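You operate a simulated robot arm through the tools that you are given. There is no shell and no other tool.

Carry out the task below with a simulated robot arm. There is one attempt and no reset: what you move stays moved.

## Task
Clamp the green cloth in the grip tray, soap the small white brush and scrub its mark off.
Fine: use the yellow soap bar; the brush goes back. Set down upright: small white brush. What is to be rubbed or washed off counts as gone when no trace of it is left.

Only the result counts: the job must be done as asked and must still hold three seconds after the hand-in. Knocking over, shifting, dropping, spilling or breaking anything else fails it. Flat cloth is picked up by pressing the open fingertips on it (5 to 10 N) and closing them slowly along it; thin cloth reads only 2 to 8 mm in the jaws.

## Robot
A 7-joint arm with a fingered hand, fixed in place. Base frame: the origin is on the floor under the middle of its stand, x ahead of it, y to its left, z up; the work surface is at about z = 750. Units: mm, rad, N and s.
It reaches about 1085 mm from its shoulder. Its first joint turns from -2.897 to 2.897 rad. Payload 3.7 kg.
Tool frame: the origin (TCP) lies between the finger pads and is the grasp point; the fingertips stand 25 mm ahead of it; z points along the fingers, y is the line along which they close. The gripper opens to 88 mm; its body begins 29 mm behind the TCP. The gripper is a hand of 5 fingers: y runs from the thumb to the fingers, the wrist lies at [-13, -106, -174] in the tool frame, and closing takes about 1.5 s.
Orientation is that of the tool frame in the base frame, as a unit quaternion [x, y, z, w]. With the fingers straight down and the wrist toward the robot, the tool's x, y and z point along [0, 1, 0], [1, 0, 0] and [0, 0, -1] of the base frame.

## Interface
- The arm moves only by the tool jog_arm. Its argument "commands" is a list of rows, each a list of 7 numbers: the turn, a rotation vector about the base's x, y, z in units of 60 degrees (1.0 is 60 degrees), then the shift along the base's x, y, z in units of 250 mm (1.0 is 250 mm), then the finger opening in mm, from 0 to 88. In form: [[wx, wy, wz, tx, ty, tz, fingers], ...]. A call has 1 to 20 rows; each row is the pose to reach, as a shift and turn from the pose commanded when the call began. A call with a number of a shift or a turn outside -1 to 1 is refused whole. Each row takes 0.2 s and may step no farther than 50 mm and 0.15 rad from the row before; otherwise, or with a gripper value out of range, the whole call is refused. A pose out of reach is approached as far as the arm can. The call stops where the force on the tool passes 40 N (or 10 N more than at its start, if that is more) or the arm is blocked; 0.2 s more then pass. Each finger travels about 108 mm/s and halts on what it meets, pressing with about 32 N; the grip force reading is that of the motor and also rises with nothing between the fingers. The clock runs only during rows and for 0.2 s after the last one: add rows that repeat a pose to give the fingers time. It gives the time, the measured TCP pose, the force on the tool (base axes), the opening and the grip force at its end, in the units of the frame above (readings bear some noise), with the torque about the TCP (base axes, N m) and any sound that the robot's microphone picked up.
- Cameras (640 x 400 px; columns grow to the right, rows downward): "scene" is fixed at [209, 657.8, 1483.1]; the picture's right is [-0.61, -0.79, 0.00], its down [-0.46, 0.35, -0.81] and it looks along [0.65, -0.49, -0.58] (base axes); focal length 341 px, centre (320, 200). "wrist" rides on the gripper at [59, -79, -105] in the tool frame; the picture's right is [-0.73, 0.32, -0.61], its down [-0.62, -0.68, 0.38] and it looks along [-0.29, 0.66, 0.70] (tool axes); focal length 234 px, centre (320, 200). There is no depth. A picture from a camera that has moved, and an enlarged one, comes with that camera's place and axes in the base frame and with its lens. The place of the scene camera against the robot may be out by one fixed shift of up to 25 mm in any direction.
- grab_frame(camera): a new picture of that camera. The clock stands still meanwhile.
- grasp_type(shape): the hand has 5 fingers and takes this shape, open, in about a second: jaw (thumb against the fingers, like two jaws); tri (thumb and two fingers); tip (a fingertip pinch); poke (one finger out to press); point (the index stretched); flat (the hand flat); cup (the hand cupped); fist (a fist). The gripper value then closes the fingers along that shape, each until it touches; the sizes above hold for jaw. It gives what a move gives, with no picture.
- enlarge(camera, box): a new picture of the part [left, top, right, bottom] of that camera's present view, enlarged. The clock stands still meanwhile.
- hand_in(): hands the job in; it is judged then, once.

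Nothing tells you positions but the pictures and the camera data. Unless the task says otherwise, let go and move clear before handing in.

The tools are called after "Emit:" by a JSON object that holds its "name" and its "arguments". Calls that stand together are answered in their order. jog_arm: Moves the arm, as the interface text tells. Its arguments: {"type":"object","properties":{"commands":{"type":"array"}},"required":["commands"]} The other tools are called the same way: grasp_type (shape) gives the hand a shape; grab_frame (camera) takes a picture; enlarge (camera, box) takes an enlarged picture of a part of a camera's view; hand_in () hands the job in.

At the start:

```text
t: 0.0
eef_pos: [502.0, 148.9, 1145.5]
ee_rot: [0.707, 0.707, 0.0, -0.001]
wrist_force: [-0.7, -0.1, 0.4]
ft_torque: [0.01, -0.01, -0.03]
opening: 87.6
gripper_force: 0.1
shape: jaw
```

scene: 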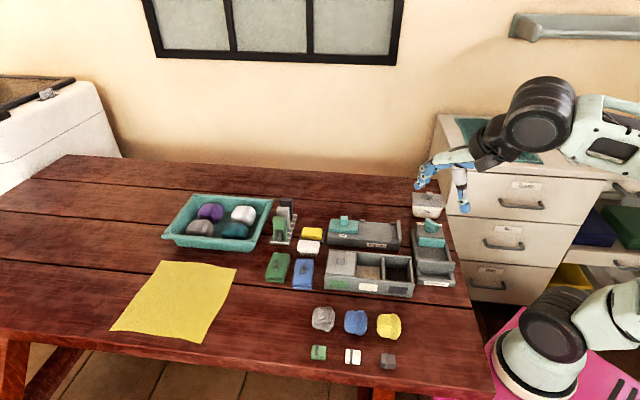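
wrist: 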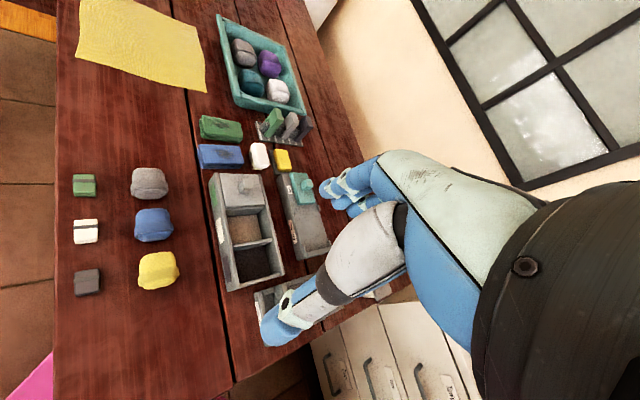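

I see a table with a yellow flat cloth, a teal tray of balled cloths, several brushes, soap bars and several trays. I'll look closer before moving.

Emit:
{"name": "enlarge", "arguments": {"camera": "scene", "box": [240, 180, 480, 330]}}

Emit:
{"name": "enlarge", "arguments": {"camera": "scene", "box": [280, 280, 440, 380]}}

Emit:
{"name": "enlarge", "arguments": {"camera": "scene", "box": [150, 180, 310, 280]}}

Emit:
{"name": "enlarge", "arguments": {"camera": "scene", "box": [380, 180, 480, 300]}}

Emit:
{"name": "enlarge", "arguments": {"camera": "wrist", "box": [180, 90, 340, 300]}}

```text
2.67 times, centred on (360, 255) of scene
camera zoom: at [209.0, 657.8, 1483.1], right [-0.61, -0.79, 0.0], down [-0.46, 0.35, -0.81], along [0.65, -0.49, -0.58], focal length 910 px, centre (213, 53)
```

zoom: 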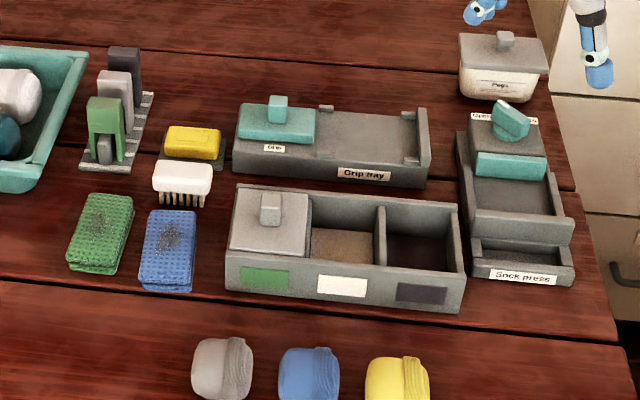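

```text
4.00 times, centred on (360, 330) of scene
camera zoom: at [209.0, 657.8, 1483.1], right [-0.61, -0.79, 0.0], down [-0.46, 0.35, -0.81], along [0.65, -0.49, -0.58], focal length 1364 px, centre (160, -320)
```

zoom: 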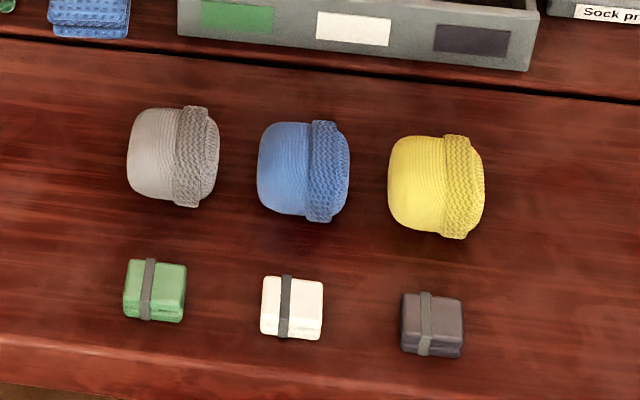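

```text
4.00 times, centred on (230, 230) of scene
camera zoom: at [209.0, 657.8, 1483.1], right [-0.61, -0.79, 0.0], down [-0.46, 0.35, -0.81], along [0.65, -0.49, -0.58], focal length 1364 px, centre (680, 80)
```

zoom: 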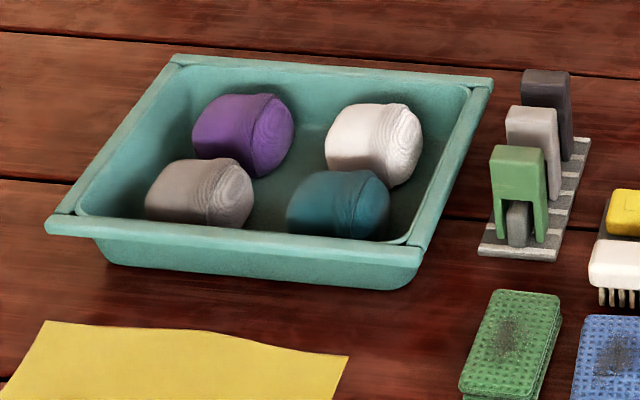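

```text
3.33 times, centred on (430, 240) of scene
camera zoom: at [209.0, 657.8, 1483.1], right [-0.61, -0.79, 0.0], down [-0.46, 0.35, -0.81], along [0.65, -0.49, -0.58], focal length 1137 px, centre (-47, 67)
```

zoom: 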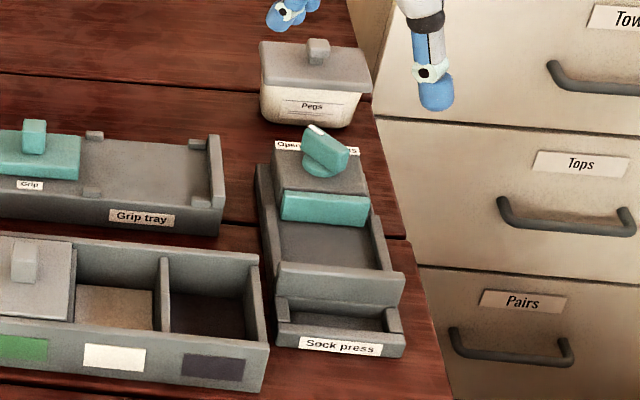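

```text
1.90 times, centred on (260, 195) of wrist
camera zoom: at [422.0, 207.0, 1251.7], right [0.32, -0.73, 0.61], down [-0.68, -0.62, -0.38], along [0.66, -0.29, -0.7], focal length 446 px, centre (434, 210)
```

zoom: 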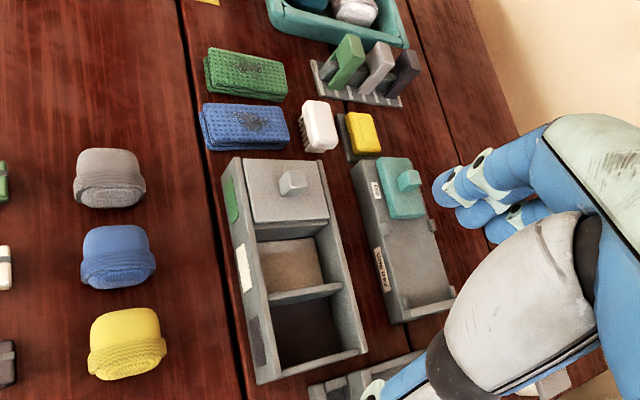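

The green folded cloth with a dark mark is at about (845, 330), the white brush at about (840, 215), the yellow soap near (890, 165), and the grip tray near (750, 60). I'll move the wrist camera closer for better measurements.

Emit:
{"name": "jog_arm", "arguments": {"commands": [[0, 0, 0.12, 0.04, -0.1, -0.1, 88], [0, 0, 0.24, 0.08, -0.2, -0.2, 88], [0, 0, 0.36, 0.12, -0.3, -0.3, 88], [0, 0, 0.48, 0.16, -0.4, -0.4, 88], [0, 0, 0.6, 0.2, -0.5, -0.5, 88], [0, 0, 0.6, 0.2, -0.5, -0.5, 88]]}}

Emit:
{"name": "grab_frame", "arguments": {"camera": "wrist"}}

Emit:
{"name": "grab_frame", "arguments": {"camera": "scene"}}

```text
t: 1.4
eef_pos: [549.7, 23.9, 1020.3]
ee_rot: [0.454, 0.891, -0.001, 0.0]
wrist_force: [0.5, 0.0, -0.1]
ft_torque: [0.01, 0.02, 0.01]
opening: 87.4
gripper_force: 0.1
shape: jaw
```

```text
taken
camera wrist: at [451.8, 25.3, 1125.3], right [0.69, -0.4, 0.61], down [-0.18, -0.91, -0.38], along [0.7, 0.15, -0.7], focal length 234 px, centre (320, 200)
```

wrist: 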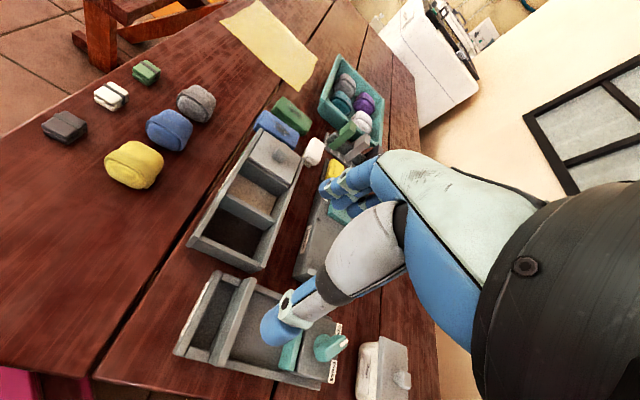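

```text
taken
```

scene: 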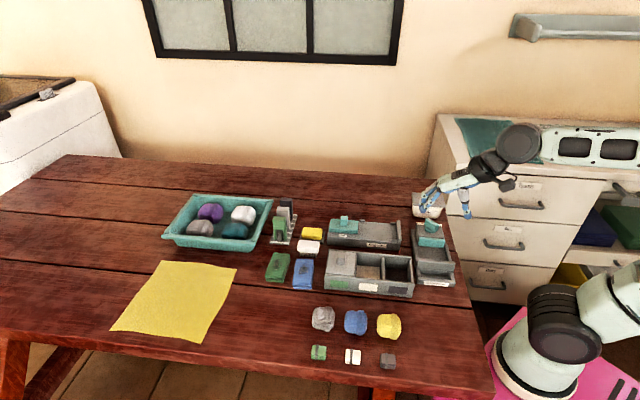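

The hand hides the grip tray from this angle, so I'll shift the arm over so the tray falls in the free left side of the wrist view.

Emit:
{"name": "jog_arm", "arguments": {"commands": [[0, 0, 0, 0.16, -0.08, 0, 88], [0, 0, 0, 0.32, -0.16, 0, 88], [0, 0, 0, 0.48, -0.24, 0, 88], [0, 0, 0, 0.64, -0.32, 0, 88], [0, 0, 0, 0.8, -0.4, -0.04, 88], [0, 0, 0, 0.8, -0.4, -0.12, 88], [0, 0, 0, 0.8, -0.4, -0.12, 88]]}}

Emit:
{"name": "grab_frame", "arguments": {"camera": "wrist"}}

```text
t: 3.0
eef_pos: [751.2, -78.7, 990.1]
ee_rot: [0.454, 0.891, 0.0, 0.0]
wrist_force: [-0.3, -0.2, -0.4]
ft_torque: [-0.01, 0.0, -0.04]
opening: 87.6
gripper_force: 0.1
shape: jaw
```

```text
taken
camera wrist: at [651.6, -77.2, 1096.1], right [0.69, -0.4, 0.61], down [-0.18, -0.91, -0.38], along [0.7, 0.15, -0.7], focal length 234 px, centre (320, 200)
```

wrist: 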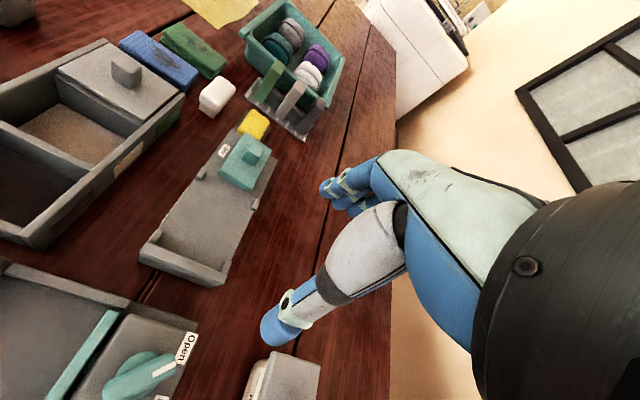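

Emit:
{"name": "enlarge", "arguments": {"camera": "wrist", "box": [120, 90, 300, 300]}}

Emit:
{"name": "enlarge", "arguments": {"camera": "wrist", "box": [110, 10, 290, 130]}}

Emit:
{"name": "enlarge", "arguments": {"camera": "scene", "box": [320, 205, 410, 260]}}

Emit:
{"name": "enlarge", "arguments": {"camera": "scene", "box": [255, 220, 335, 300]}}

```text
1.90 times, centred on (210, 195) of wrist
camera zoom: at [651.6, -77.2, 1096.1], right [0.69, -0.4, 0.61], down [-0.18, -0.91, -0.38], along [0.7, 0.15, -0.7], focal length 446 px, centre (530, 210)
```

zoom: 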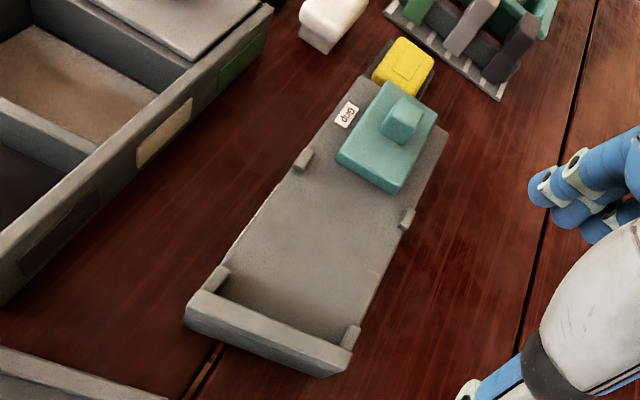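

```text
3.33 times, centred on (200, 70) of wrist
camera zoom: at [651.6, -77.2, 1096.1], right [0.69, -0.4, 0.61], down [-0.18, -0.91, -0.38], along [0.7, 0.15, -0.7], focal length 781 px, centre (720, 633)
```

zoom: 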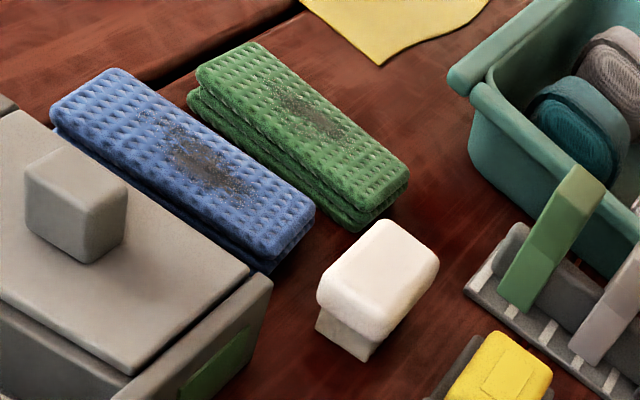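

```text
7.11 times, centred on (365, 232) of scene
camera zoom: at [209.0, 657.8, 1483.1], right [-0.61, -0.79, 0.0], down [-0.46, 0.35, -0.81], along [0.65, -0.49, -0.58], focal length 2425 px, centre (0, -31)
```

zoom: 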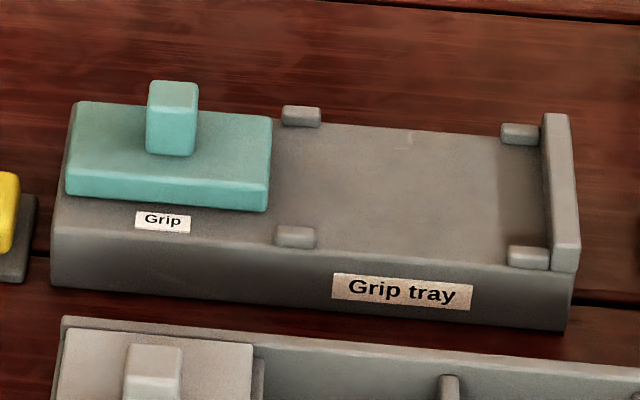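

```text
5.00 times, centred on (295, 260) of scene
camera zoom: at [209.0, 657.8, 1483.1], right [-0.61, -0.79, 0.0], down [-0.46, 0.35, -0.81], along [0.65, -0.49, -0.58], focal length 1705 px, centre (445, -100)
```

zoom: 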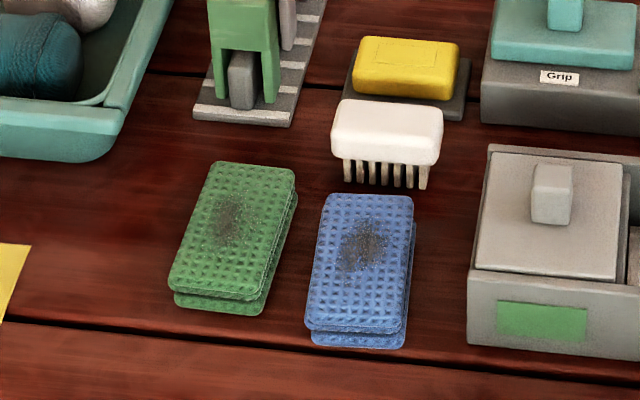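

The grip tray has a raised bed with four corner pegs, an end wall and a teal slider with a knob. The cloth's long side must lie along the tray, so it needs a quarter turn. I'll look closely at the cloths, brush and soap next.

Emit:
{"name": "jog_arm", "arguments": {"commands": [[0, 0, 0, 0.06, 0.16, 0, 88], [0, 0, 0, 0.12, 0.32, 0, 88], [0, 0, 0, 0.18, 0.48, 0, 88], [0, 0, 0, 0.24, 0.64, 0, 88], [0, 0, 0, 0.3, 0.8, 0, 88], [0, 0, 0, 0.34, 0.96, 0, 88], [0, 0, 0, 0.34, 0.96, -0.18, 88], [0, 0, 0, 0.34, 0.96, -0.36, 88], [0, 0, 0, 0.34, 0.96, -0.36, 88]]}}

Emit:
{"name": "grab_frame", "arguments": {"camera": "wrist"}}

Emit:
{"name": "grab_frame", "arguments": {"camera": "scene"}}

```text
t: 5.0
eef_pos: [837.3, 163.5, 900.0]
ee_rot: [0.455, 0.891, 0.0, 0.0]
wrist_force: [-0.2, -0.1, -0.4]
ft_torque: [0.0, -0.02, 0.02]
opening: 87.8
gripper_force: 0.1
shape: jaw
```

```text
taken
camera wrist: at [739.0, 164.6, 1006.6], right [0.69, -0.4, 0.61], down [-0.18, -0.91, -0.38], along [0.7, 0.15, -0.7], focal length 234 px, centre (320, 200)
```

wrist: 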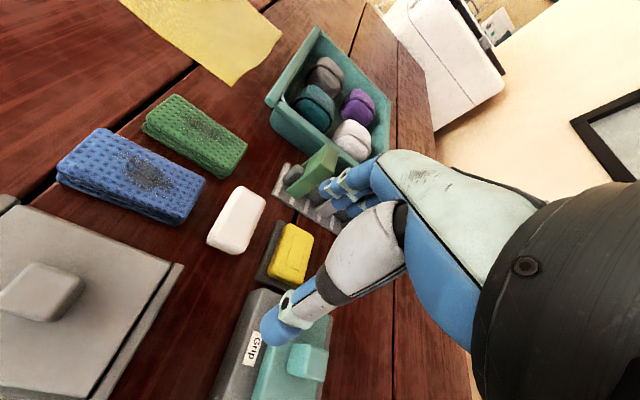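

```text
taken
```

scene: 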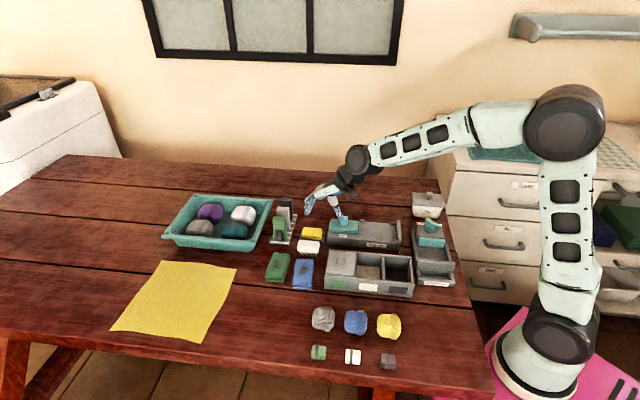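

Emit:
{"name": "enlarge", "arguments": {"camera": "wrist", "box": [40, 80, 340, 290]}}

Emit:
{"name": "enlarge", "arguments": {"camera": "wrist", "box": [130, 80, 270, 190]}}

Emit:
{"name": "enlarge", "arguments": {"camera": "scene", "box": [290, 170, 370, 225]}}

```text
1.90 times, centred on (190, 185) of wrist
camera zoom: at [739.0, 164.6, 1006.6], right [0.69, -0.4, 0.61], down [-0.18, -0.91, -0.38], along [0.7, 0.15, -0.7], focal length 446 px, centre (568, 229)
```

zoom: 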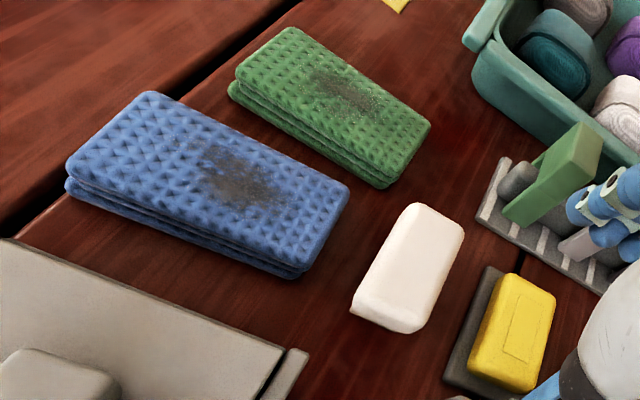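

```text
3.64 times, centred on (200, 135) of wrist
camera zoom: at [739.0, 164.6, 1006.6], right [0.69, -0.4, 0.61], down [-0.18, -0.91, -0.38], along [0.7, 0.15, -0.7], focal length 852 px, centre (756, 436)
```

zoom: 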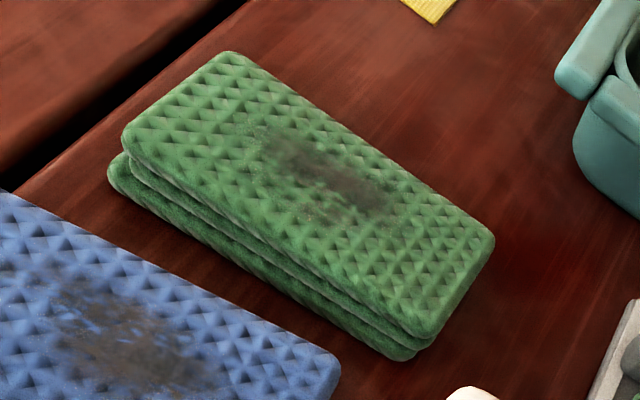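

```text
7.27 times, centred on (330, 198) of scene
camera zoom: at [209.0, 657.8, 1483.1], right [-0.61, -0.79, 0.0], down [-0.46, 0.35, -0.81], along [0.65, -0.49, -0.58], focal length 2480 px, centre (247, 218)
```

zoom: 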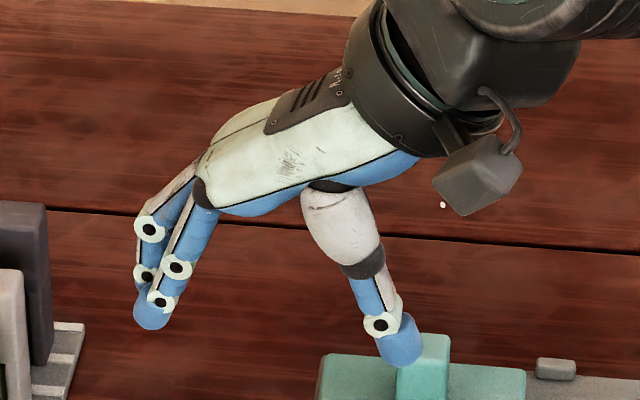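

The green cloth is about 96 x 55 x 20 mm, centred near (848, 326), with its short side along about 43° and a gap of roughly 25 mm to the blue cloth. I'll try the narrower three-finger shape and look at the hand.

Emit:
{"name": "grasp_type", "arguments": {"shape": "tri"}}

Emit:
{"name": "grab_frame", "arguments": {"camera": "wrist"}}

Emit:
{"name": "enlarge", "arguments": {"camera": "scene", "box": [290, 170, 370, 225]}}

```text
t: 5.9
eef_pos: [836.8, 162.3, 900.5]
ee_rot: [0.454, 0.891, 0.0, 0.0]
wrist_force: [-0.4, -0.1, 0.0]
ft_torque: [0.0, -0.01, 0.02]
opening: 87.8
gripper_force: 0.1
shape: tri
```

```text
taken
camera wrist: at [739.0, 164.4, 1007.0], right [0.69, -0.4, 0.61], down [-0.18, -0.91, -0.38], along [0.7, 0.15, -0.7], focal length 234 px, centre (320, 200)
```

wrist: 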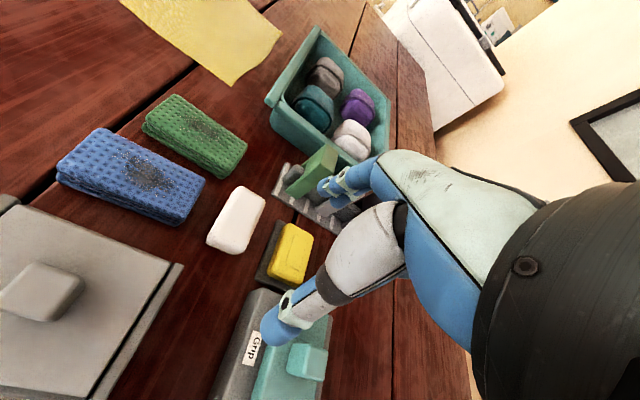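

```text
7.27 times, centred on (330, 198) of scene
camera zoom: at [209.0, 657.8, 1483.1], right [-0.61, -0.79, 0.0], down [-0.46, 0.35, -0.81], along [0.65, -0.49, -0.58], focal length 2480 px, centre (247, 218)
```

zoom: 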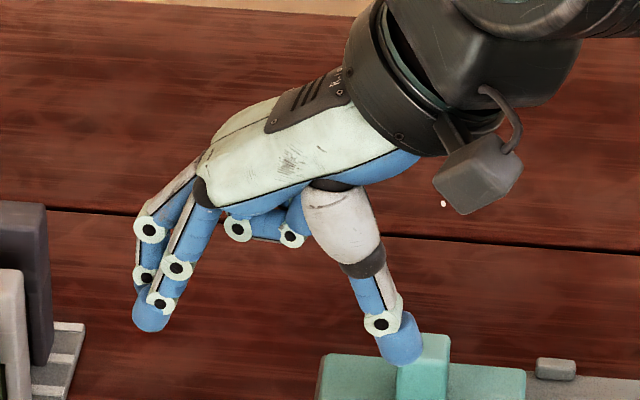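

The tri shape leaves the thumb and two fingers, which is narrow enough for the tray pegs. Now I'll move above the green cloth, align to it and preset the opening.

Emit:
{"name": "jog_arm", "arguments": {"commands": [[0, 0, 0.03, 0.01, 0.16, 0, 88], [0, 0, 0.06, 0.02, 0.32, 0, 80], [0, 0, 0.09, 0.04, 0.48, 0, 74], [0, 0, 0.117, 0.053, 0.66, 0, 74], [0, 0, 0.117, 0.053, 0.66, -0.12, 74], [0, 0, 0.117, 0.053, 0.66, -0.2, 74], [0, 0, 0.117, 0.053, 0.66, -0.2, 74]]}}

Emit:
{"name": "grab_frame", "arguments": {"camera": "wrist"}}

Emit:
{"name": "enlarge", "arguments": {"camera": "scene", "box": [230, 190, 350, 300]}}

```text
t: 7.5
eef_pos: [849.8, 326.3, 850.4]
ee_rot: [0.397, 0.918, 0.0, 0.0]
wrist_force: [-0.2, 0.7, 0.1]
ft_torque: [0.05, 0.0, 0.02]
opening: 74.0
gripper_force: 0.0
shape: tri
```

```text
taken
camera wrist: at [751.1, 316.0, 956.8], right [0.73, -0.31, 0.61], down [-0.07, -0.92, -0.38], along [0.68, 0.24, -0.7], focal length 234 px, centre (320, 200)
```

wrist: 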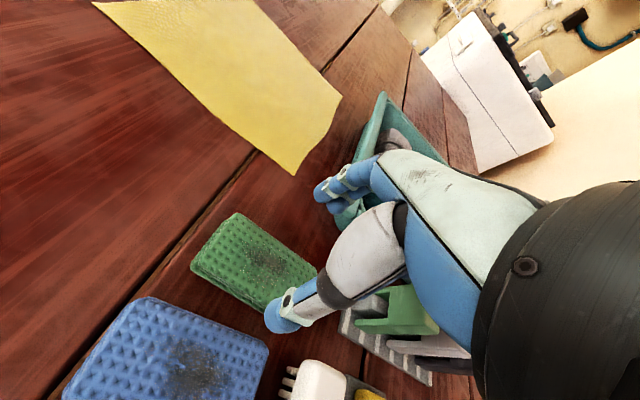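

```text
3.64 times, centred on (290, 245) of scene
camera zoom: at [209.0, 657.8, 1483.1], right [-0.61, -0.79, 0.0], down [-0.46, 0.35, -0.81], along [0.65, -0.49, -0.58], focal length 1240 px, centre (429, 36)
```

zoom: 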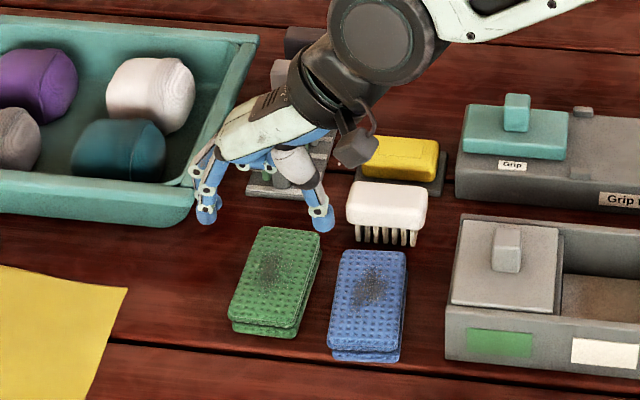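

Alignment over the cloth checks out in both views. I'll narrow the opening to fit the thumb in the gap and descend partway, then check.

Emit:
{"name": "jog_arm", "arguments": {"commands": [[0, 0, 0, 0.003, 0.003, 0, 66], [0, 0, 0, 0.006, 0.006, -0.06, 66], [0, 0, 0, 0.006, 0.006, -0.14, 66], [0, 0, 0, 0.006, 0.006, -0.2, 66], [0, 0, 0, 0.006, 0.006, -0.24, 66], [0, 0, 0, 0.006, 0.006, -0.24, 66]]}}

Emit:
{"name": "grab_frame", "arguments": {"camera": "wrist"}}

Emit:
{"name": "enlarge", "arguments": {"camera": "scene", "box": [250, 220, 330, 300]}}

```text
t: 8.9
eef_pos: [850.8, 329.5, 789.8]
ee_rot: [0.399, 0.917, 0.0, 0.0]
wrist_force: [0.0, 1.0, -0.9]
ft_torque: [0.0, -0.03, -0.02]
opening: 66.3
gripper_force: 0.0
shape: tri
```

```text
taken
camera wrist: at [752.7, 318.7, 896.7], right [0.73, -0.31, 0.61], down [-0.07, -0.92, -0.38], along [0.68, 0.24, -0.7], focal length 234 px, centre (320, 200)
```

wrist: 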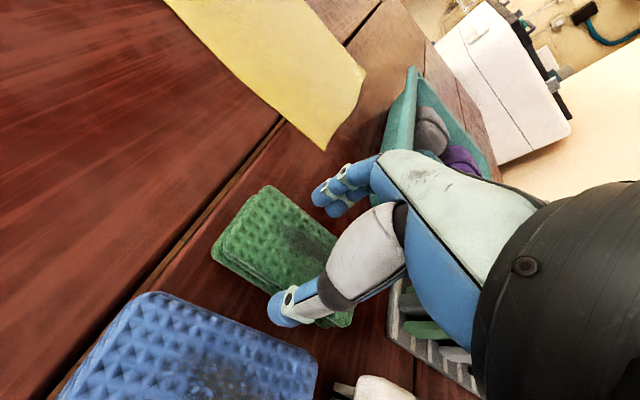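

```text
5.00 times, centred on (290, 260) of scene
camera zoom: at [209.0, 657.8, 1483.1], right [-0.61, -0.79, 0.0], down [-0.46, 0.35, -0.81], along [0.65, -0.49, -0.58], focal length 1705 px, centre (470, -100)
```

zoom: 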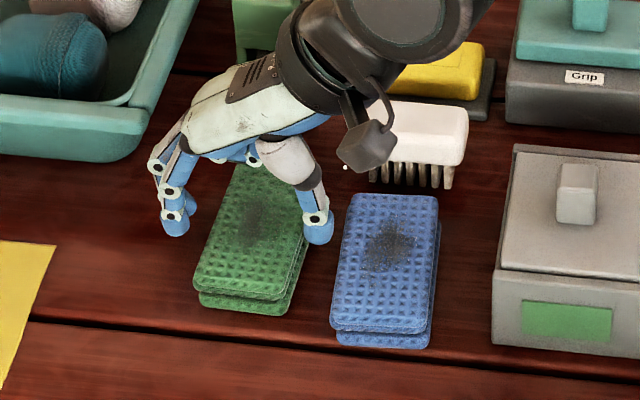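

The thumb sits cleanly in the gap between green and blue. I'll lower the last bit and close slowly.

Emit:
{"name": "jog_arm", "arguments": {"commands": [[0, 0, 0, 0, 0, -0.02, 66], [0, 0, 0, 0, 0, -0.044, 66], [0, 0, 0, 0, 0, -0.044, 66], [0, 0, 0, 0, 0, -0.044, 60], [0, 0, 0, 0, 0, -0.044, 56], [0, 0, 0, 0, 0, -0.044, 52], [0, 0, 0, 0, 0, -0.044, 50], [0, 0, 0, 0, 0, -0.044, 50], [0, 0, 0, 0, 0, -0.044, 50]]}}

Emit:
{"name": "enlarge", "arguments": {"camera": "scene", "box": [250, 220, 330, 300]}}

```text
t: 10.9
eef_pos: [850.9, 328.9, 780.1]
ee_rot: [0.399, 0.917, 0.0, 0.0]
wrist_force: [1.1, -0.5, 0.1]
ft_torque: [0.02, 0.01, -0.03]
opening: 47.5
gripper_force: 31.9
shape: tri
```

```text
5.00 times, centred on (290, 260) of scene
camera zoom: at [209.0, 657.8, 1483.1], right [-0.61, -0.79, 0.0], down [-0.46, 0.35, -0.81], along [0.65, -0.49, -0.58], focal length 1705 px, centre (470, -100)
```

zoom: 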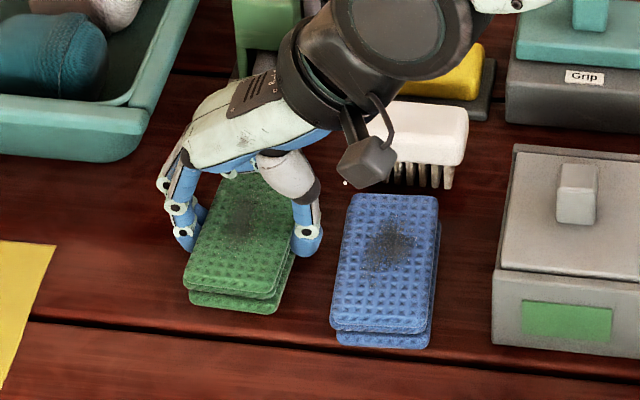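

The fingers have hold of the cloth's sides. I'll tighten and lift slightly to test.

Emit:
{"name": "jog_arm", "arguments": {"commands": [[0, 0, 0, 0, 0, 0, 44], [0, 0, 0, 0, 0, 0, 40], [0, 0, 0, 0, 0, 0, 40], [0, 0, 0, 0, 0, 0.02, 40], [0, 0, 0, 0, 0, 0.05, 40], [0, 0, 0, 0, 0, 0.09, 40], [0, 0, 0, 0, 0, 0.12, 40], [0, 0, 0, 0, 0, 0.12, 40]]}}

Emit:
{"name": "enlarge", "arguments": {"camera": "scene", "box": [250, 200, 330, 300]}}

Emit:
{"name": "grab_frame", "arguments": {"camera": "wrist"}}

```text
t: 12.7
eef_pos: [851.4, 330.5, 810.5]
ee_rot: [0.399, 0.917, 0.0, 0.0]
wrist_force: [0.1, 0.6, -0.6]
ft_torque: [0.04, -0.01, 0.02]
opening: 47.9
gripper_force: 31.6
shape: tri
```

```text
4.00 times, centred on (290, 250) of scene
camera zoom: at [209.0, 657.8, 1483.1], right [-0.61, -0.79, 0.0], down [-0.46, 0.35, -0.81], along [0.65, -0.49, -0.58], focal length 1364 px, centre (440, 0)
```

zoom: 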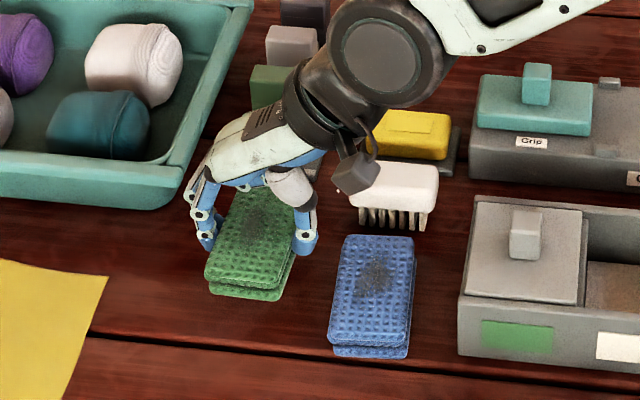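

```text
taken
camera wrist: at [752.7, 319.2, 916.4], right [0.73, -0.31, 0.61], down [-0.07, -0.92, -0.38], along [0.68, 0.24, -0.7], focal length 234 px, centre (320, 200)
```

wrist: 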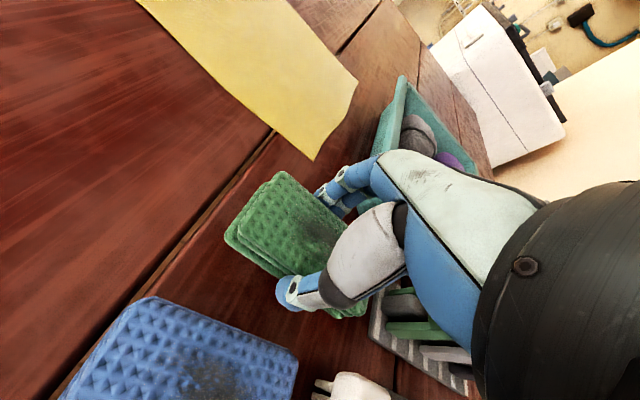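

Emit:
{"name": "enlarge", "arguments": {"camera": "wrist", "box": [210, 150, 390, 330]}}

Emit:
{"name": "enlarge", "arguments": {"camera": "scene", "box": [270, 230, 330, 280]}}

```text
2.22 times, centred on (300, 240) of wrist
camera zoom: at [752.7, 319.2, 916.4], right [0.73, -0.31, 0.61], down [-0.07, -0.92, -0.38], along [0.68, 0.24, -0.7], focal length 520 px, centre (364, 111)
```

zoom: 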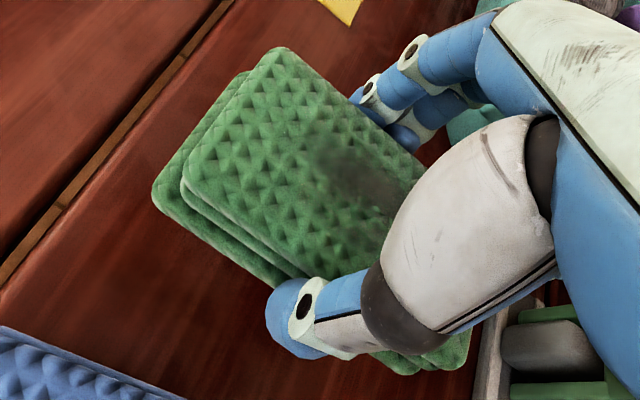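

```text
8.00 times, centred on (300, 255) of scene
camera zoom: at [209.0, 657.8, 1483.1], right [-0.61, -0.79, 0.0], down [-0.46, 0.35, -0.81], along [0.65, -0.49, -0.58], focal length 2728 px, centre (480, -240)
```

zoom: 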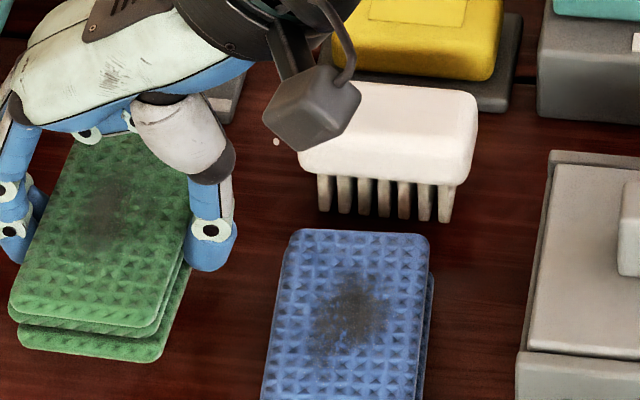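

The cloth is held squarely, centred on the grip. I'll lift it high and carry it to the tray while turning it about 88° clockwise, in two calls.

Emit:
{"name": "jog_arm", "arguments": {"commands": [[0, 0, 0, 0, 0, 0.18, 40], [0, 0, 0, 0, 0, 0.36, 40], [0, 0, -0.12, -0.03, -0.13, 0.36, 40], [0, 0, -0.24, -0.06, -0.26, 0.36, 40], [0, 0, -0.36, -0.09, -0.39, 0.36, 40], [0, 0, -0.48, -0.12, -0.52, 0.36, 40], [0, 0, -0.6, -0.15, -0.65, 0.36, 40], [0, 0, -0.72, -0.18, -0.78, 0.36, 40], [0, 0, -0.84, -0.21, -0.9, 0.36, 40], [0, 0, -0.84, -0.21, -0.9, 0.36, 40]]}}

```text
t: 14.9
eef_pos: [797.5, 103.0, 897.0]
ee_rot: [0.751, 0.661, 0.0, 0.0]
wrist_force: [-0.7, -0.1, -1.7]
ft_torque: [-0.02, 0.02, -0.01]
opening: 48.0
gripper_force: 31.9
shape: tri
```

Emit:
{"name": "jog_arm", "arguments": {"commands": [[0, 0, -0.13, -0.03, -0.1, 0, 40], [0, 0, -0.26, -0.06, -0.2, 0, 40], [0, 0, -0.39, -0.09, -0.3, 0, 40], [0, 0, -0.52, -0.126, -0.392, 0, 40], [0, 0, -0.628, -0.126, -0.392, 0, 40], [0, 0, -0.628, -0.126, -0.392, 0, 40]]}}

Emit:
{"name": "grab_frame", "arguments": {"camera": "wrist"}}

Emit:
{"name": "enlarge", "arguments": {"camera": "scene", "box": [310, 160, 430, 270]}}

```text
t: 16.3
eef_pos: [767.8, 4.8, 899.9]
ee_rot: [0.924, 0.382, 0.0, -0.001]
wrist_force: [-0.6, 0.9, -0.5]
ft_torque: [0.01, 0.03, -0.02]
opening: 47.6
gripper_force: 32.2
shape: tri
```

```text
taken
camera wrist: at [752.8, 103.0, 1004.7], right [-0.29, -0.74, 0.61], down [-0.92, 0.04, -0.38], along [0.26, -0.67, -0.7], focal length 234 px, centre (320, 200)
```

wrist: 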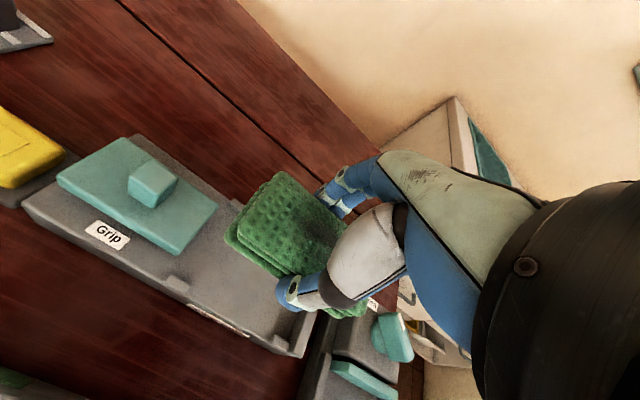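

```text
3.64 times, centred on (370, 215) of scene
camera zoom: at [209.0, 657.8, 1483.1], right [-0.61, -0.79, 0.0], down [-0.46, 0.35, -0.81], along [0.65, -0.49, -0.58], focal length 1240 px, centre (138, 146)
```

zoom: 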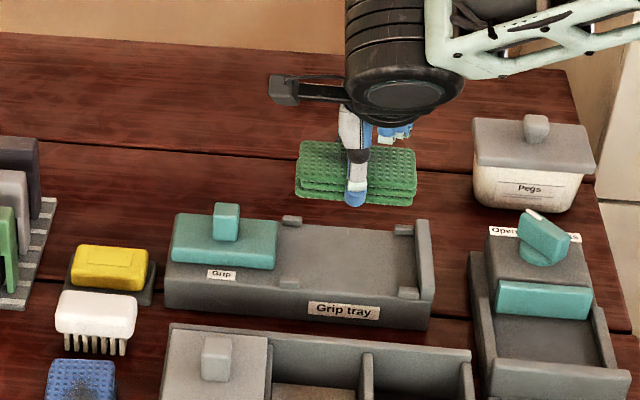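

Emit:
{"name": "enlarge", "arguments": {"camera": "wrist", "box": [20, 120, 340, 370]}}

```text
1.60 times, centred on (180, 245) of wrist
camera zoom: at [752.8, 103.0, 1004.7], right [-0.29, -0.74, 0.61], down [-0.92, 0.04, -0.38], along [0.26, -0.67, -0.7], focal length 375 px, centre (544, 128)
```

zoom: 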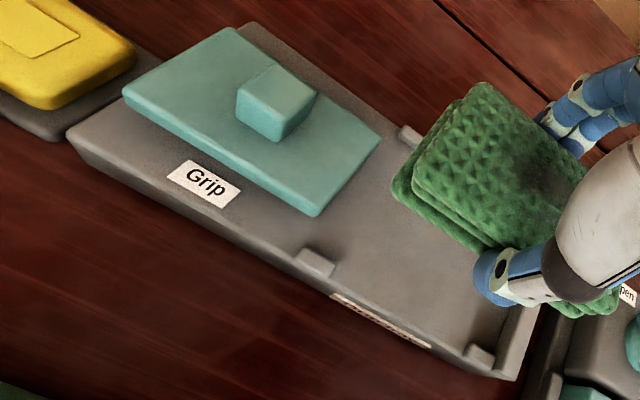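

The tray pegs' centroid works out at about (766.6, 3.7), so the cloth hangs right over the bed with matching orientation. I'll lower it, gently for the last few millimetres.

Emit:
{"name": "jog_arm", "arguments": {"commands": [[0, 0, 0, -0.004, -0.004, -0.1, 40], [0, 0, 0, -0.004, -0.004, -0.2, 40], [0, 0, 0, -0.004, -0.004, -0.28, 40], [0, 0, 0, -0.004, -0.004, -0.32, 40], [0, 0, 0, -0.004, -0.004, -0.32, 40]]}}

Emit:
{"name": "enlarge", "arguments": {"camera": "scene", "box": [310, 190, 430, 270]}}

Emit:
{"name": "grab_frame", "arguments": {"camera": "wrist"}}

```text
t: 17.5
eef_pos: [766.6, 5.3, 820.3]
ee_rot: [0.924, 0.383, 0.0, 0.001]
wrist_force: [0.7, -0.1, 0.3]
ft_torque: [0.01, -0.01, 0.03]
opening: 47.9
gripper_force: 31.9
shape: tri
```

```text
5.00 times, centred on (370, 230) of scene
camera zoom: at [209.0, 657.8, 1483.1], right [-0.61, -0.79, 0.0], down [-0.46, 0.35, -0.81], along [0.65, -0.49, -0.58], focal length 1705 px, centre (70, 50)
```

zoom: 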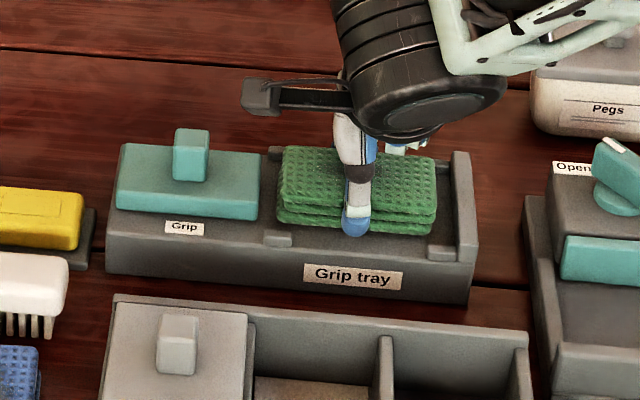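

```text
taken
camera wrist: at [751.8, 103.5, 925.2], right [-0.29, -0.74, 0.61], down [-0.92, 0.04, -0.38], along [0.26, -0.67, -0.7], focal length 234 px, centre (320, 200)
```

wrist: 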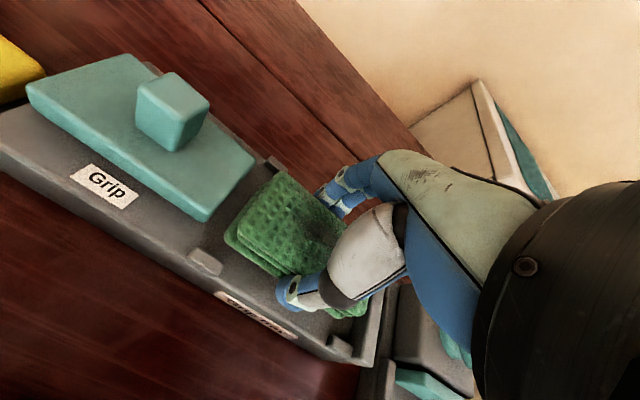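

The cloth is centred between slider, end wall and pegs. Lowering in small steps until it touches.

Emit:
{"name": "jog_arm", "arguments": {"commands": [[0, 0, 0, 0, 0, -0.012, 40], [0, 0, 0, 0, 0, -0.024, 40], [0, 0, 0, 0, 0, -0.032, 40], [0, 0, 0, 0, 0, -0.032, 40]]}}

Emit:
{"name": "enlarge", "arguments": {"camera": "scene", "box": [310, 190, 430, 270]}}

```text
t: 18.5
eef_pos: [765.9, 6.4, 813.4]
ee_rot: [0.924, 0.383, 0.002, 0.0]
wrist_force: [1.4, -1.3, 30.2]
ft_torque: [-0.01, -0.07, -0.02]
opening: 47.9
gripper_force: 32.4
shape: tri
```

```text
5.00 times, centred on (370, 230) of scene
camera zoom: at [209.0, 657.8, 1483.1], right [-0.61, -0.79, 0.0], down [-0.46, 0.35, -0.81], along [0.65, -0.49, -0.58], focal length 1705 px, centre (70, 50)
```

zoom: 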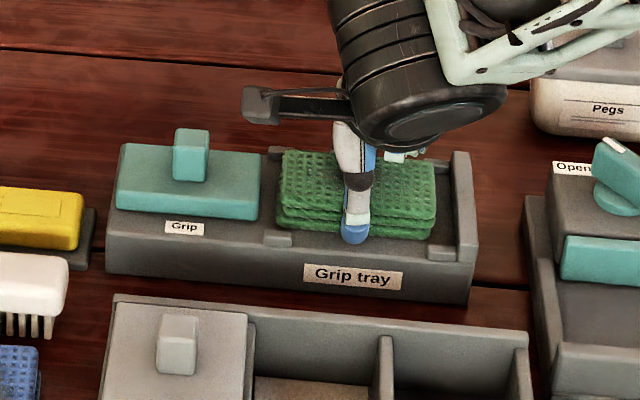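

The cloth is seated (contact force up). I'll relax the pressure a little, release, and rise straight up.

Emit:
{"name": "jog_arm", "arguments": {"commands": [[0, 0, 0, 0, 0, 0.008, 40], [0, 0, 0, 0, 0, 0.008, 44], [0, 0, 0, 0, 0, 0.008, 50], [0, 0, 0, 0, 0, 0.008, 56], [0, 0, 0, 0, 0, 0.008, 62], [0, 0, 0, 0, 0, 0.008, 62], [0, 0, 0, 0, 0, 0.06, 62], [0, 0, 0, 0, 0, 0.16, 62], [0, 0, 0, 0, 0, 0.32, 62], [0, 0, 0, 0, 0, 0.32, 62]]}}

Emit:
{"name": "enlarge", "arguments": {"camera": "scene", "box": [310, 190, 430, 270]}}

Emit:
{"name": "grab_frame", "arguments": {"camera": "wrist"}}

```text
t: 20.7
eef_pos: [764.6, 6.8, 889.7]
ee_rot: [0.924, 0.383, -0.001, 0.0]
wrist_force: [0.2, 0.5, -0.3]
ft_torque: [-0.04, -0.01, 0.03]
opening: 61.9
gripper_force: 0.1
shape: tri
```

```text
5.00 times, centred on (370, 230) of scene
camera zoom: at [209.0, 657.8, 1483.1], right [-0.61, -0.79, 0.0], down [-0.46, 0.35, -0.81], along [0.65, -0.49, -0.58], focal length 1705 px, centre (70, 50)
```

zoom: 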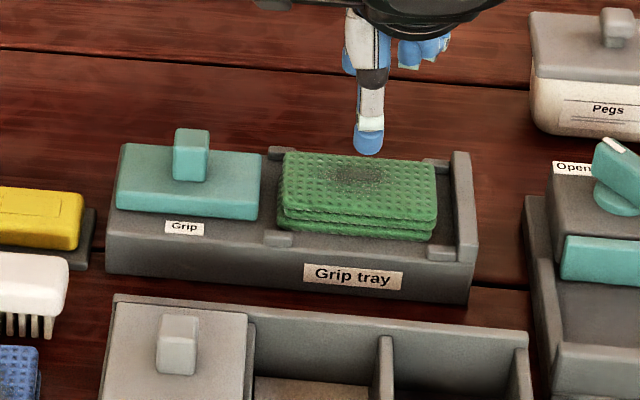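

```text
taken
camera wrist: at [750.7, 104.1, 996.4], right [-0.29, -0.74, 0.61], down [-0.92, 0.04, -0.38], along [0.26, -0.67, -0.7], focal length 234 px, centre (320, 200)
```

wrist: 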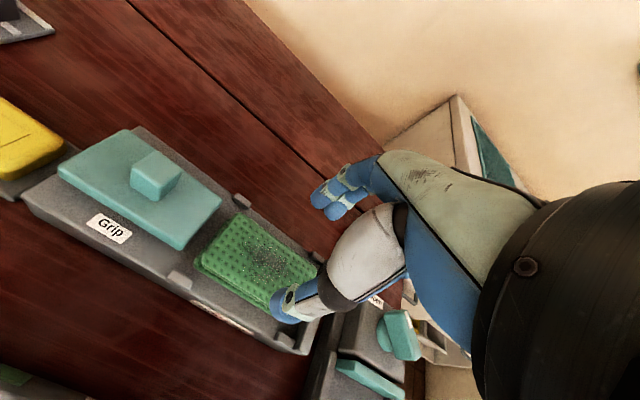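

The green cloth sits flat in the bed, mark up. Next I'll pinch the slider's knob, which I put at about (845, 79), and slide it toward the end wall.

Emit:
{"name": "jog_arm", "arguments": {"commands": [[0, 0, 0, 0.11, 0.1, 0.04, 62], [0, 0, 0, 0.22, 0.2, 0.04, 62], [0, 0, 0, 0.324, 0.288, 0.04, 62], [0, 0, 0, 0.324, 0.288, -0.08, 62], [0, 0, 0, 0.324, 0.288, -0.16, 62], [0, 0, 0, 0.324, 0.288, -0.16, 62]]}}

Emit:
{"name": "grab_frame", "arguments": {"camera": "wrist"}}

Emit:
{"name": "enlarge", "arguments": {"camera": "scene", "box": [310, 190, 430, 270]}}

```text
t: 22.1
eef_pos: [846.4, 76.0, 851.5]
ee_rot: [0.924, 0.383, 0.0, 0.0]
wrist_force: [-0.4, -0.6, 0.1]
ft_torque: [-0.03, -0.05, 0.02]
opening: 61.9
gripper_force: 0.1
shape: tri
```

```text
taken
camera wrist: at [832.3, 174.8, 958.3], right [-0.29, -0.74, 0.61], down [-0.92, 0.04, -0.38], along [0.26, -0.67, -0.7], focal length 234 px, centre (320, 200)
```

wrist: 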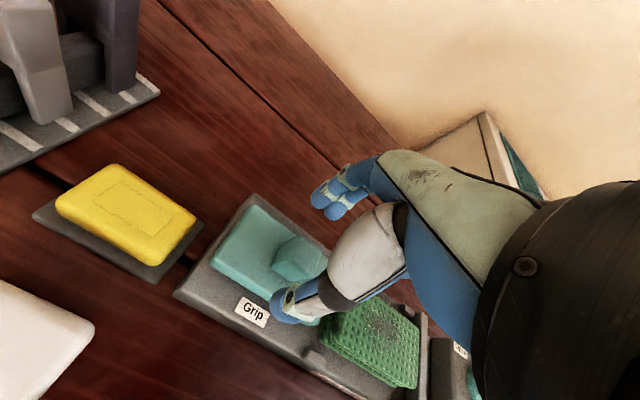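

```text
5.00 times, centred on (370, 230) of scene
camera zoom: at [209.0, 657.8, 1483.1], right [-0.61, -0.79, 0.0], down [-0.46, 0.35, -0.81], along [0.65, -0.49, -0.58], focal length 1705 px, centre (70, 50)
```

zoom: 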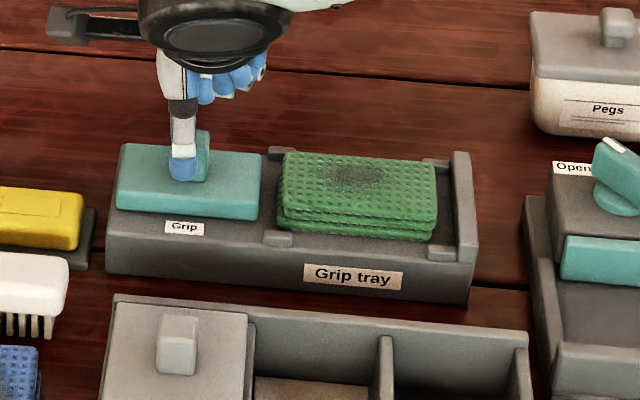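

Emit:
{"name": "jog_arm", "arguments": {"commands": [[0, 0, 0, -0.01, 0.011, 0, 56], [0, 0, 0, -0.01, 0.011, -0.04, 50], [0, 0, 0, -0.01, 0.011, -0.082, 44], [0, 0, 0, -0.01, 0.011, -0.082, 38], [0, 0, 0, -0.01, 0.011, -0.082, 32], [0, 0, 0, -0.01, 0.011, -0.082, 26], [0, 0, 0, -0.01, 0.011, -0.082, 20], [0, 0, 0, -0.01, 0.011, -0.082, 14], [0, 0, 0, -0.01, 0.011, -0.082, 10], [0, 0, 0, -0.01, 0.011, -0.082, 10]]}}

Emit:
{"name": "enlarge", "arguments": {"camera": "scene", "box": [310, 190, 430, 270]}}

Emit:
{"name": "enlarge", "arguments": {"camera": "wrist", "box": [180, 150, 420, 400]}}

```text
t: 24.3
eef_pos: [845.0, 80.3, 830.9]
ee_rot: [0.924, 0.383, 0.0, 0.0]
wrist_force: [0.4, 0.0, -2.1]
ft_torque: [0.01, 0.0, -0.01]
opening: 16.8
gripper_force: 31.8
shape: tri
```

```text
5.00 times, centred on (370, 230) of scene
camera zoom: at [209.0, 657.8, 1483.1], right [-0.61, -0.79, 0.0], down [-0.46, 0.35, -0.81], along [0.65, -0.49, -0.58], focal length 1705 px, centre (70, 50)
```

zoom: 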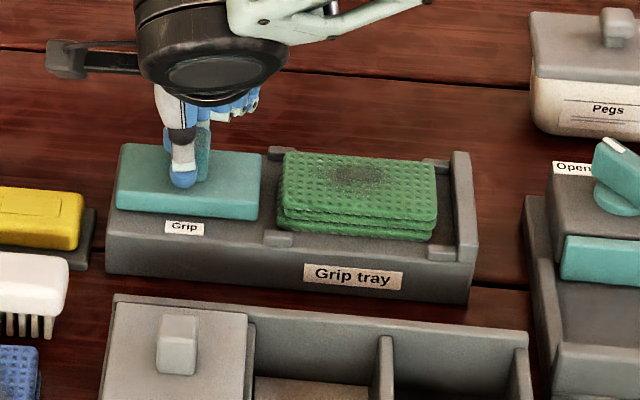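

```text
1.60 times, centred on (300, 275) of wrist
camera zoom: at [830.4, 177.6, 937.9], right [-0.29, -0.74, 0.61], down [-0.92, 0.04, -0.38], along [0.26, -0.67, -0.7], focal length 375 px, centre (352, 80)
```

zoom: 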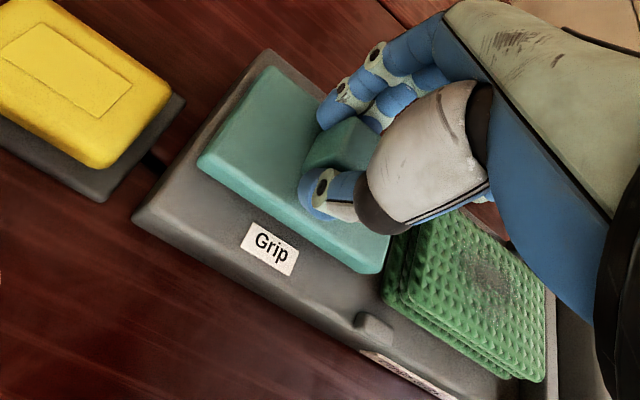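

The knob is pinched. I'll slide it toward the cloth along (-0.7, -0.7) in small steps and watch the force.

Emit:
{"name": "jog_arm", "arguments": {"commands": [[0, 0, 0, -0.006, -0.006, 0, 10], [0, 0, 0, -0.014, -0.014, 0, 10], [0, 0, 0, -0.022, -0.022, 0, 10], [0, 0, 0, -0.03, -0.03, 0, 10], [0, 0, 0, -0.03, -0.03, 0, 10]]}}

Emit:
{"name": "enlarge", "arguments": {"camera": "scene", "box": [310, 190, 430, 270]}}

```text
t: 25.5
eef_pos: [836.4, 72.2, 831.3]
ee_rot: [0.924, 0.382, 0.0, 0.001]
wrist_force: [1.6, 3.8, 4.2]
ft_torque: [0.09, -0.01, 0.03]
opening: 16.4
gripper_force: 32.5
shape: tri
```

```text
5.00 times, centred on (370, 230) of scene
camera zoom: at [209.0, 657.8, 1483.1], right [-0.61, -0.79, 0.0], down [-0.46, 0.35, -0.81], along [0.65, -0.49, -0.58], focal length 1705 px, centre (70, 50)
```

zoom: 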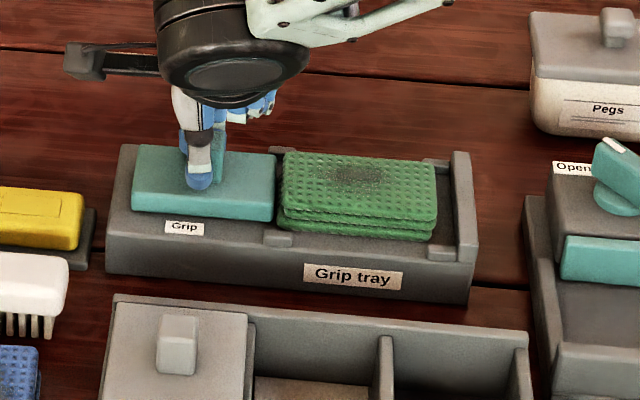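

The slider moves with little resistance and is nearly at the cloth. I'll keep sliding until the cloth is squeezed against the end wall.

Emit:
{"name": "jog_arm", "arguments": {"commands": [[0, 0, 0, -0.008, -0.008, 0, 10], [0, 0, 0, -0.016, -0.016, 0, 10], [0, 0, 0, -0.024, -0.024, 0, 10], [0, 0, 0, -0.03, -0.03, 0, 10], [0, 0, 0, -0.03, -0.03, 0, 10]]}}

Emit:
{"name": "enlarge", "arguments": {"camera": "scene", "box": [310, 190, 430, 270]}}

```text
t: 26.7
eef_pos: [828.7, 63.5, 831.2]
ee_rot: [0.924, 0.382, 0.001, 0.0]
wrist_force: [0.3, -4.8, 2.5]
ft_torque: [-0.11, 0.02, -0.03]
opening: 16.7
gripper_force: 32.1
shape: tri
```

```text
5.00 times, centred on (370, 230) of scene
camera zoom: at [209.0, 657.8, 1483.1], right [-0.61, -0.79, 0.0], down [-0.46, 0.35, -0.81], along [0.65, -0.49, -0.58], focal length 1705 px, centre (70, 50)
```

zoom: 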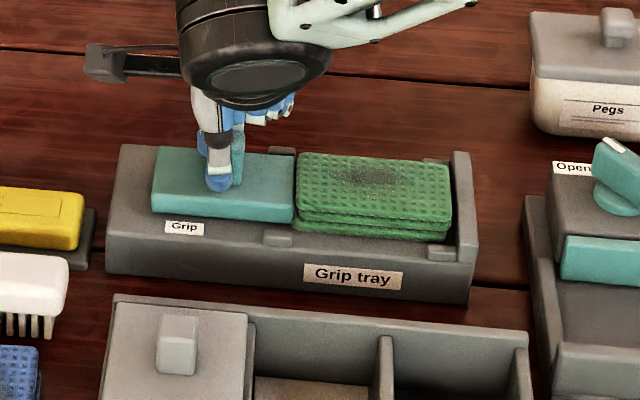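

Emit:
{"name": "jog_arm", "arguments": {"commands": [[0, 0, 0, -0.006, -0.006, 0, 10], [0, 0, 0, -0.012, -0.012, 0, 10], [0, 0, 0, -0.018, -0.018, 0, 10], [0, 0, 0, -0.024, -0.024, 0, 10], [0, 0, 0, -0.024, -0.024, 0, 10]]}}

Emit:
{"name": "enlarge", "arguments": {"camera": "scene", "box": [310, 190, 430, 270]}}

```text
t: 27.9
eef_pos: [823.6, 61.8, 831.5]
ee_rot: [0.924, 0.383, 0.001, -0.001]
wrist_force: [20.2, 12.8, 3.3]
ft_torque: [0.16, -0.43, 0.26]
opening: 16.5
gripper_force: 31.6
shape: tri
```

```text
5.00 times, centred on (370, 230) of scene
camera zoom: at [209.0, 657.8, 1483.1], right [-0.61, -0.79, 0.0], down [-0.46, 0.35, -0.81], along [0.65, -0.49, -0.58], focal length 1705 px, centre (70, 50)
```

zoom: 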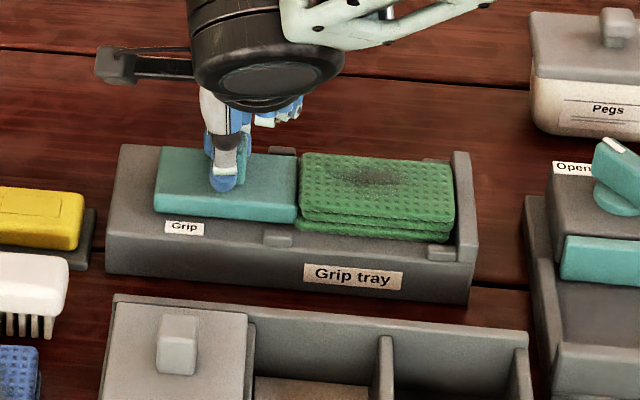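

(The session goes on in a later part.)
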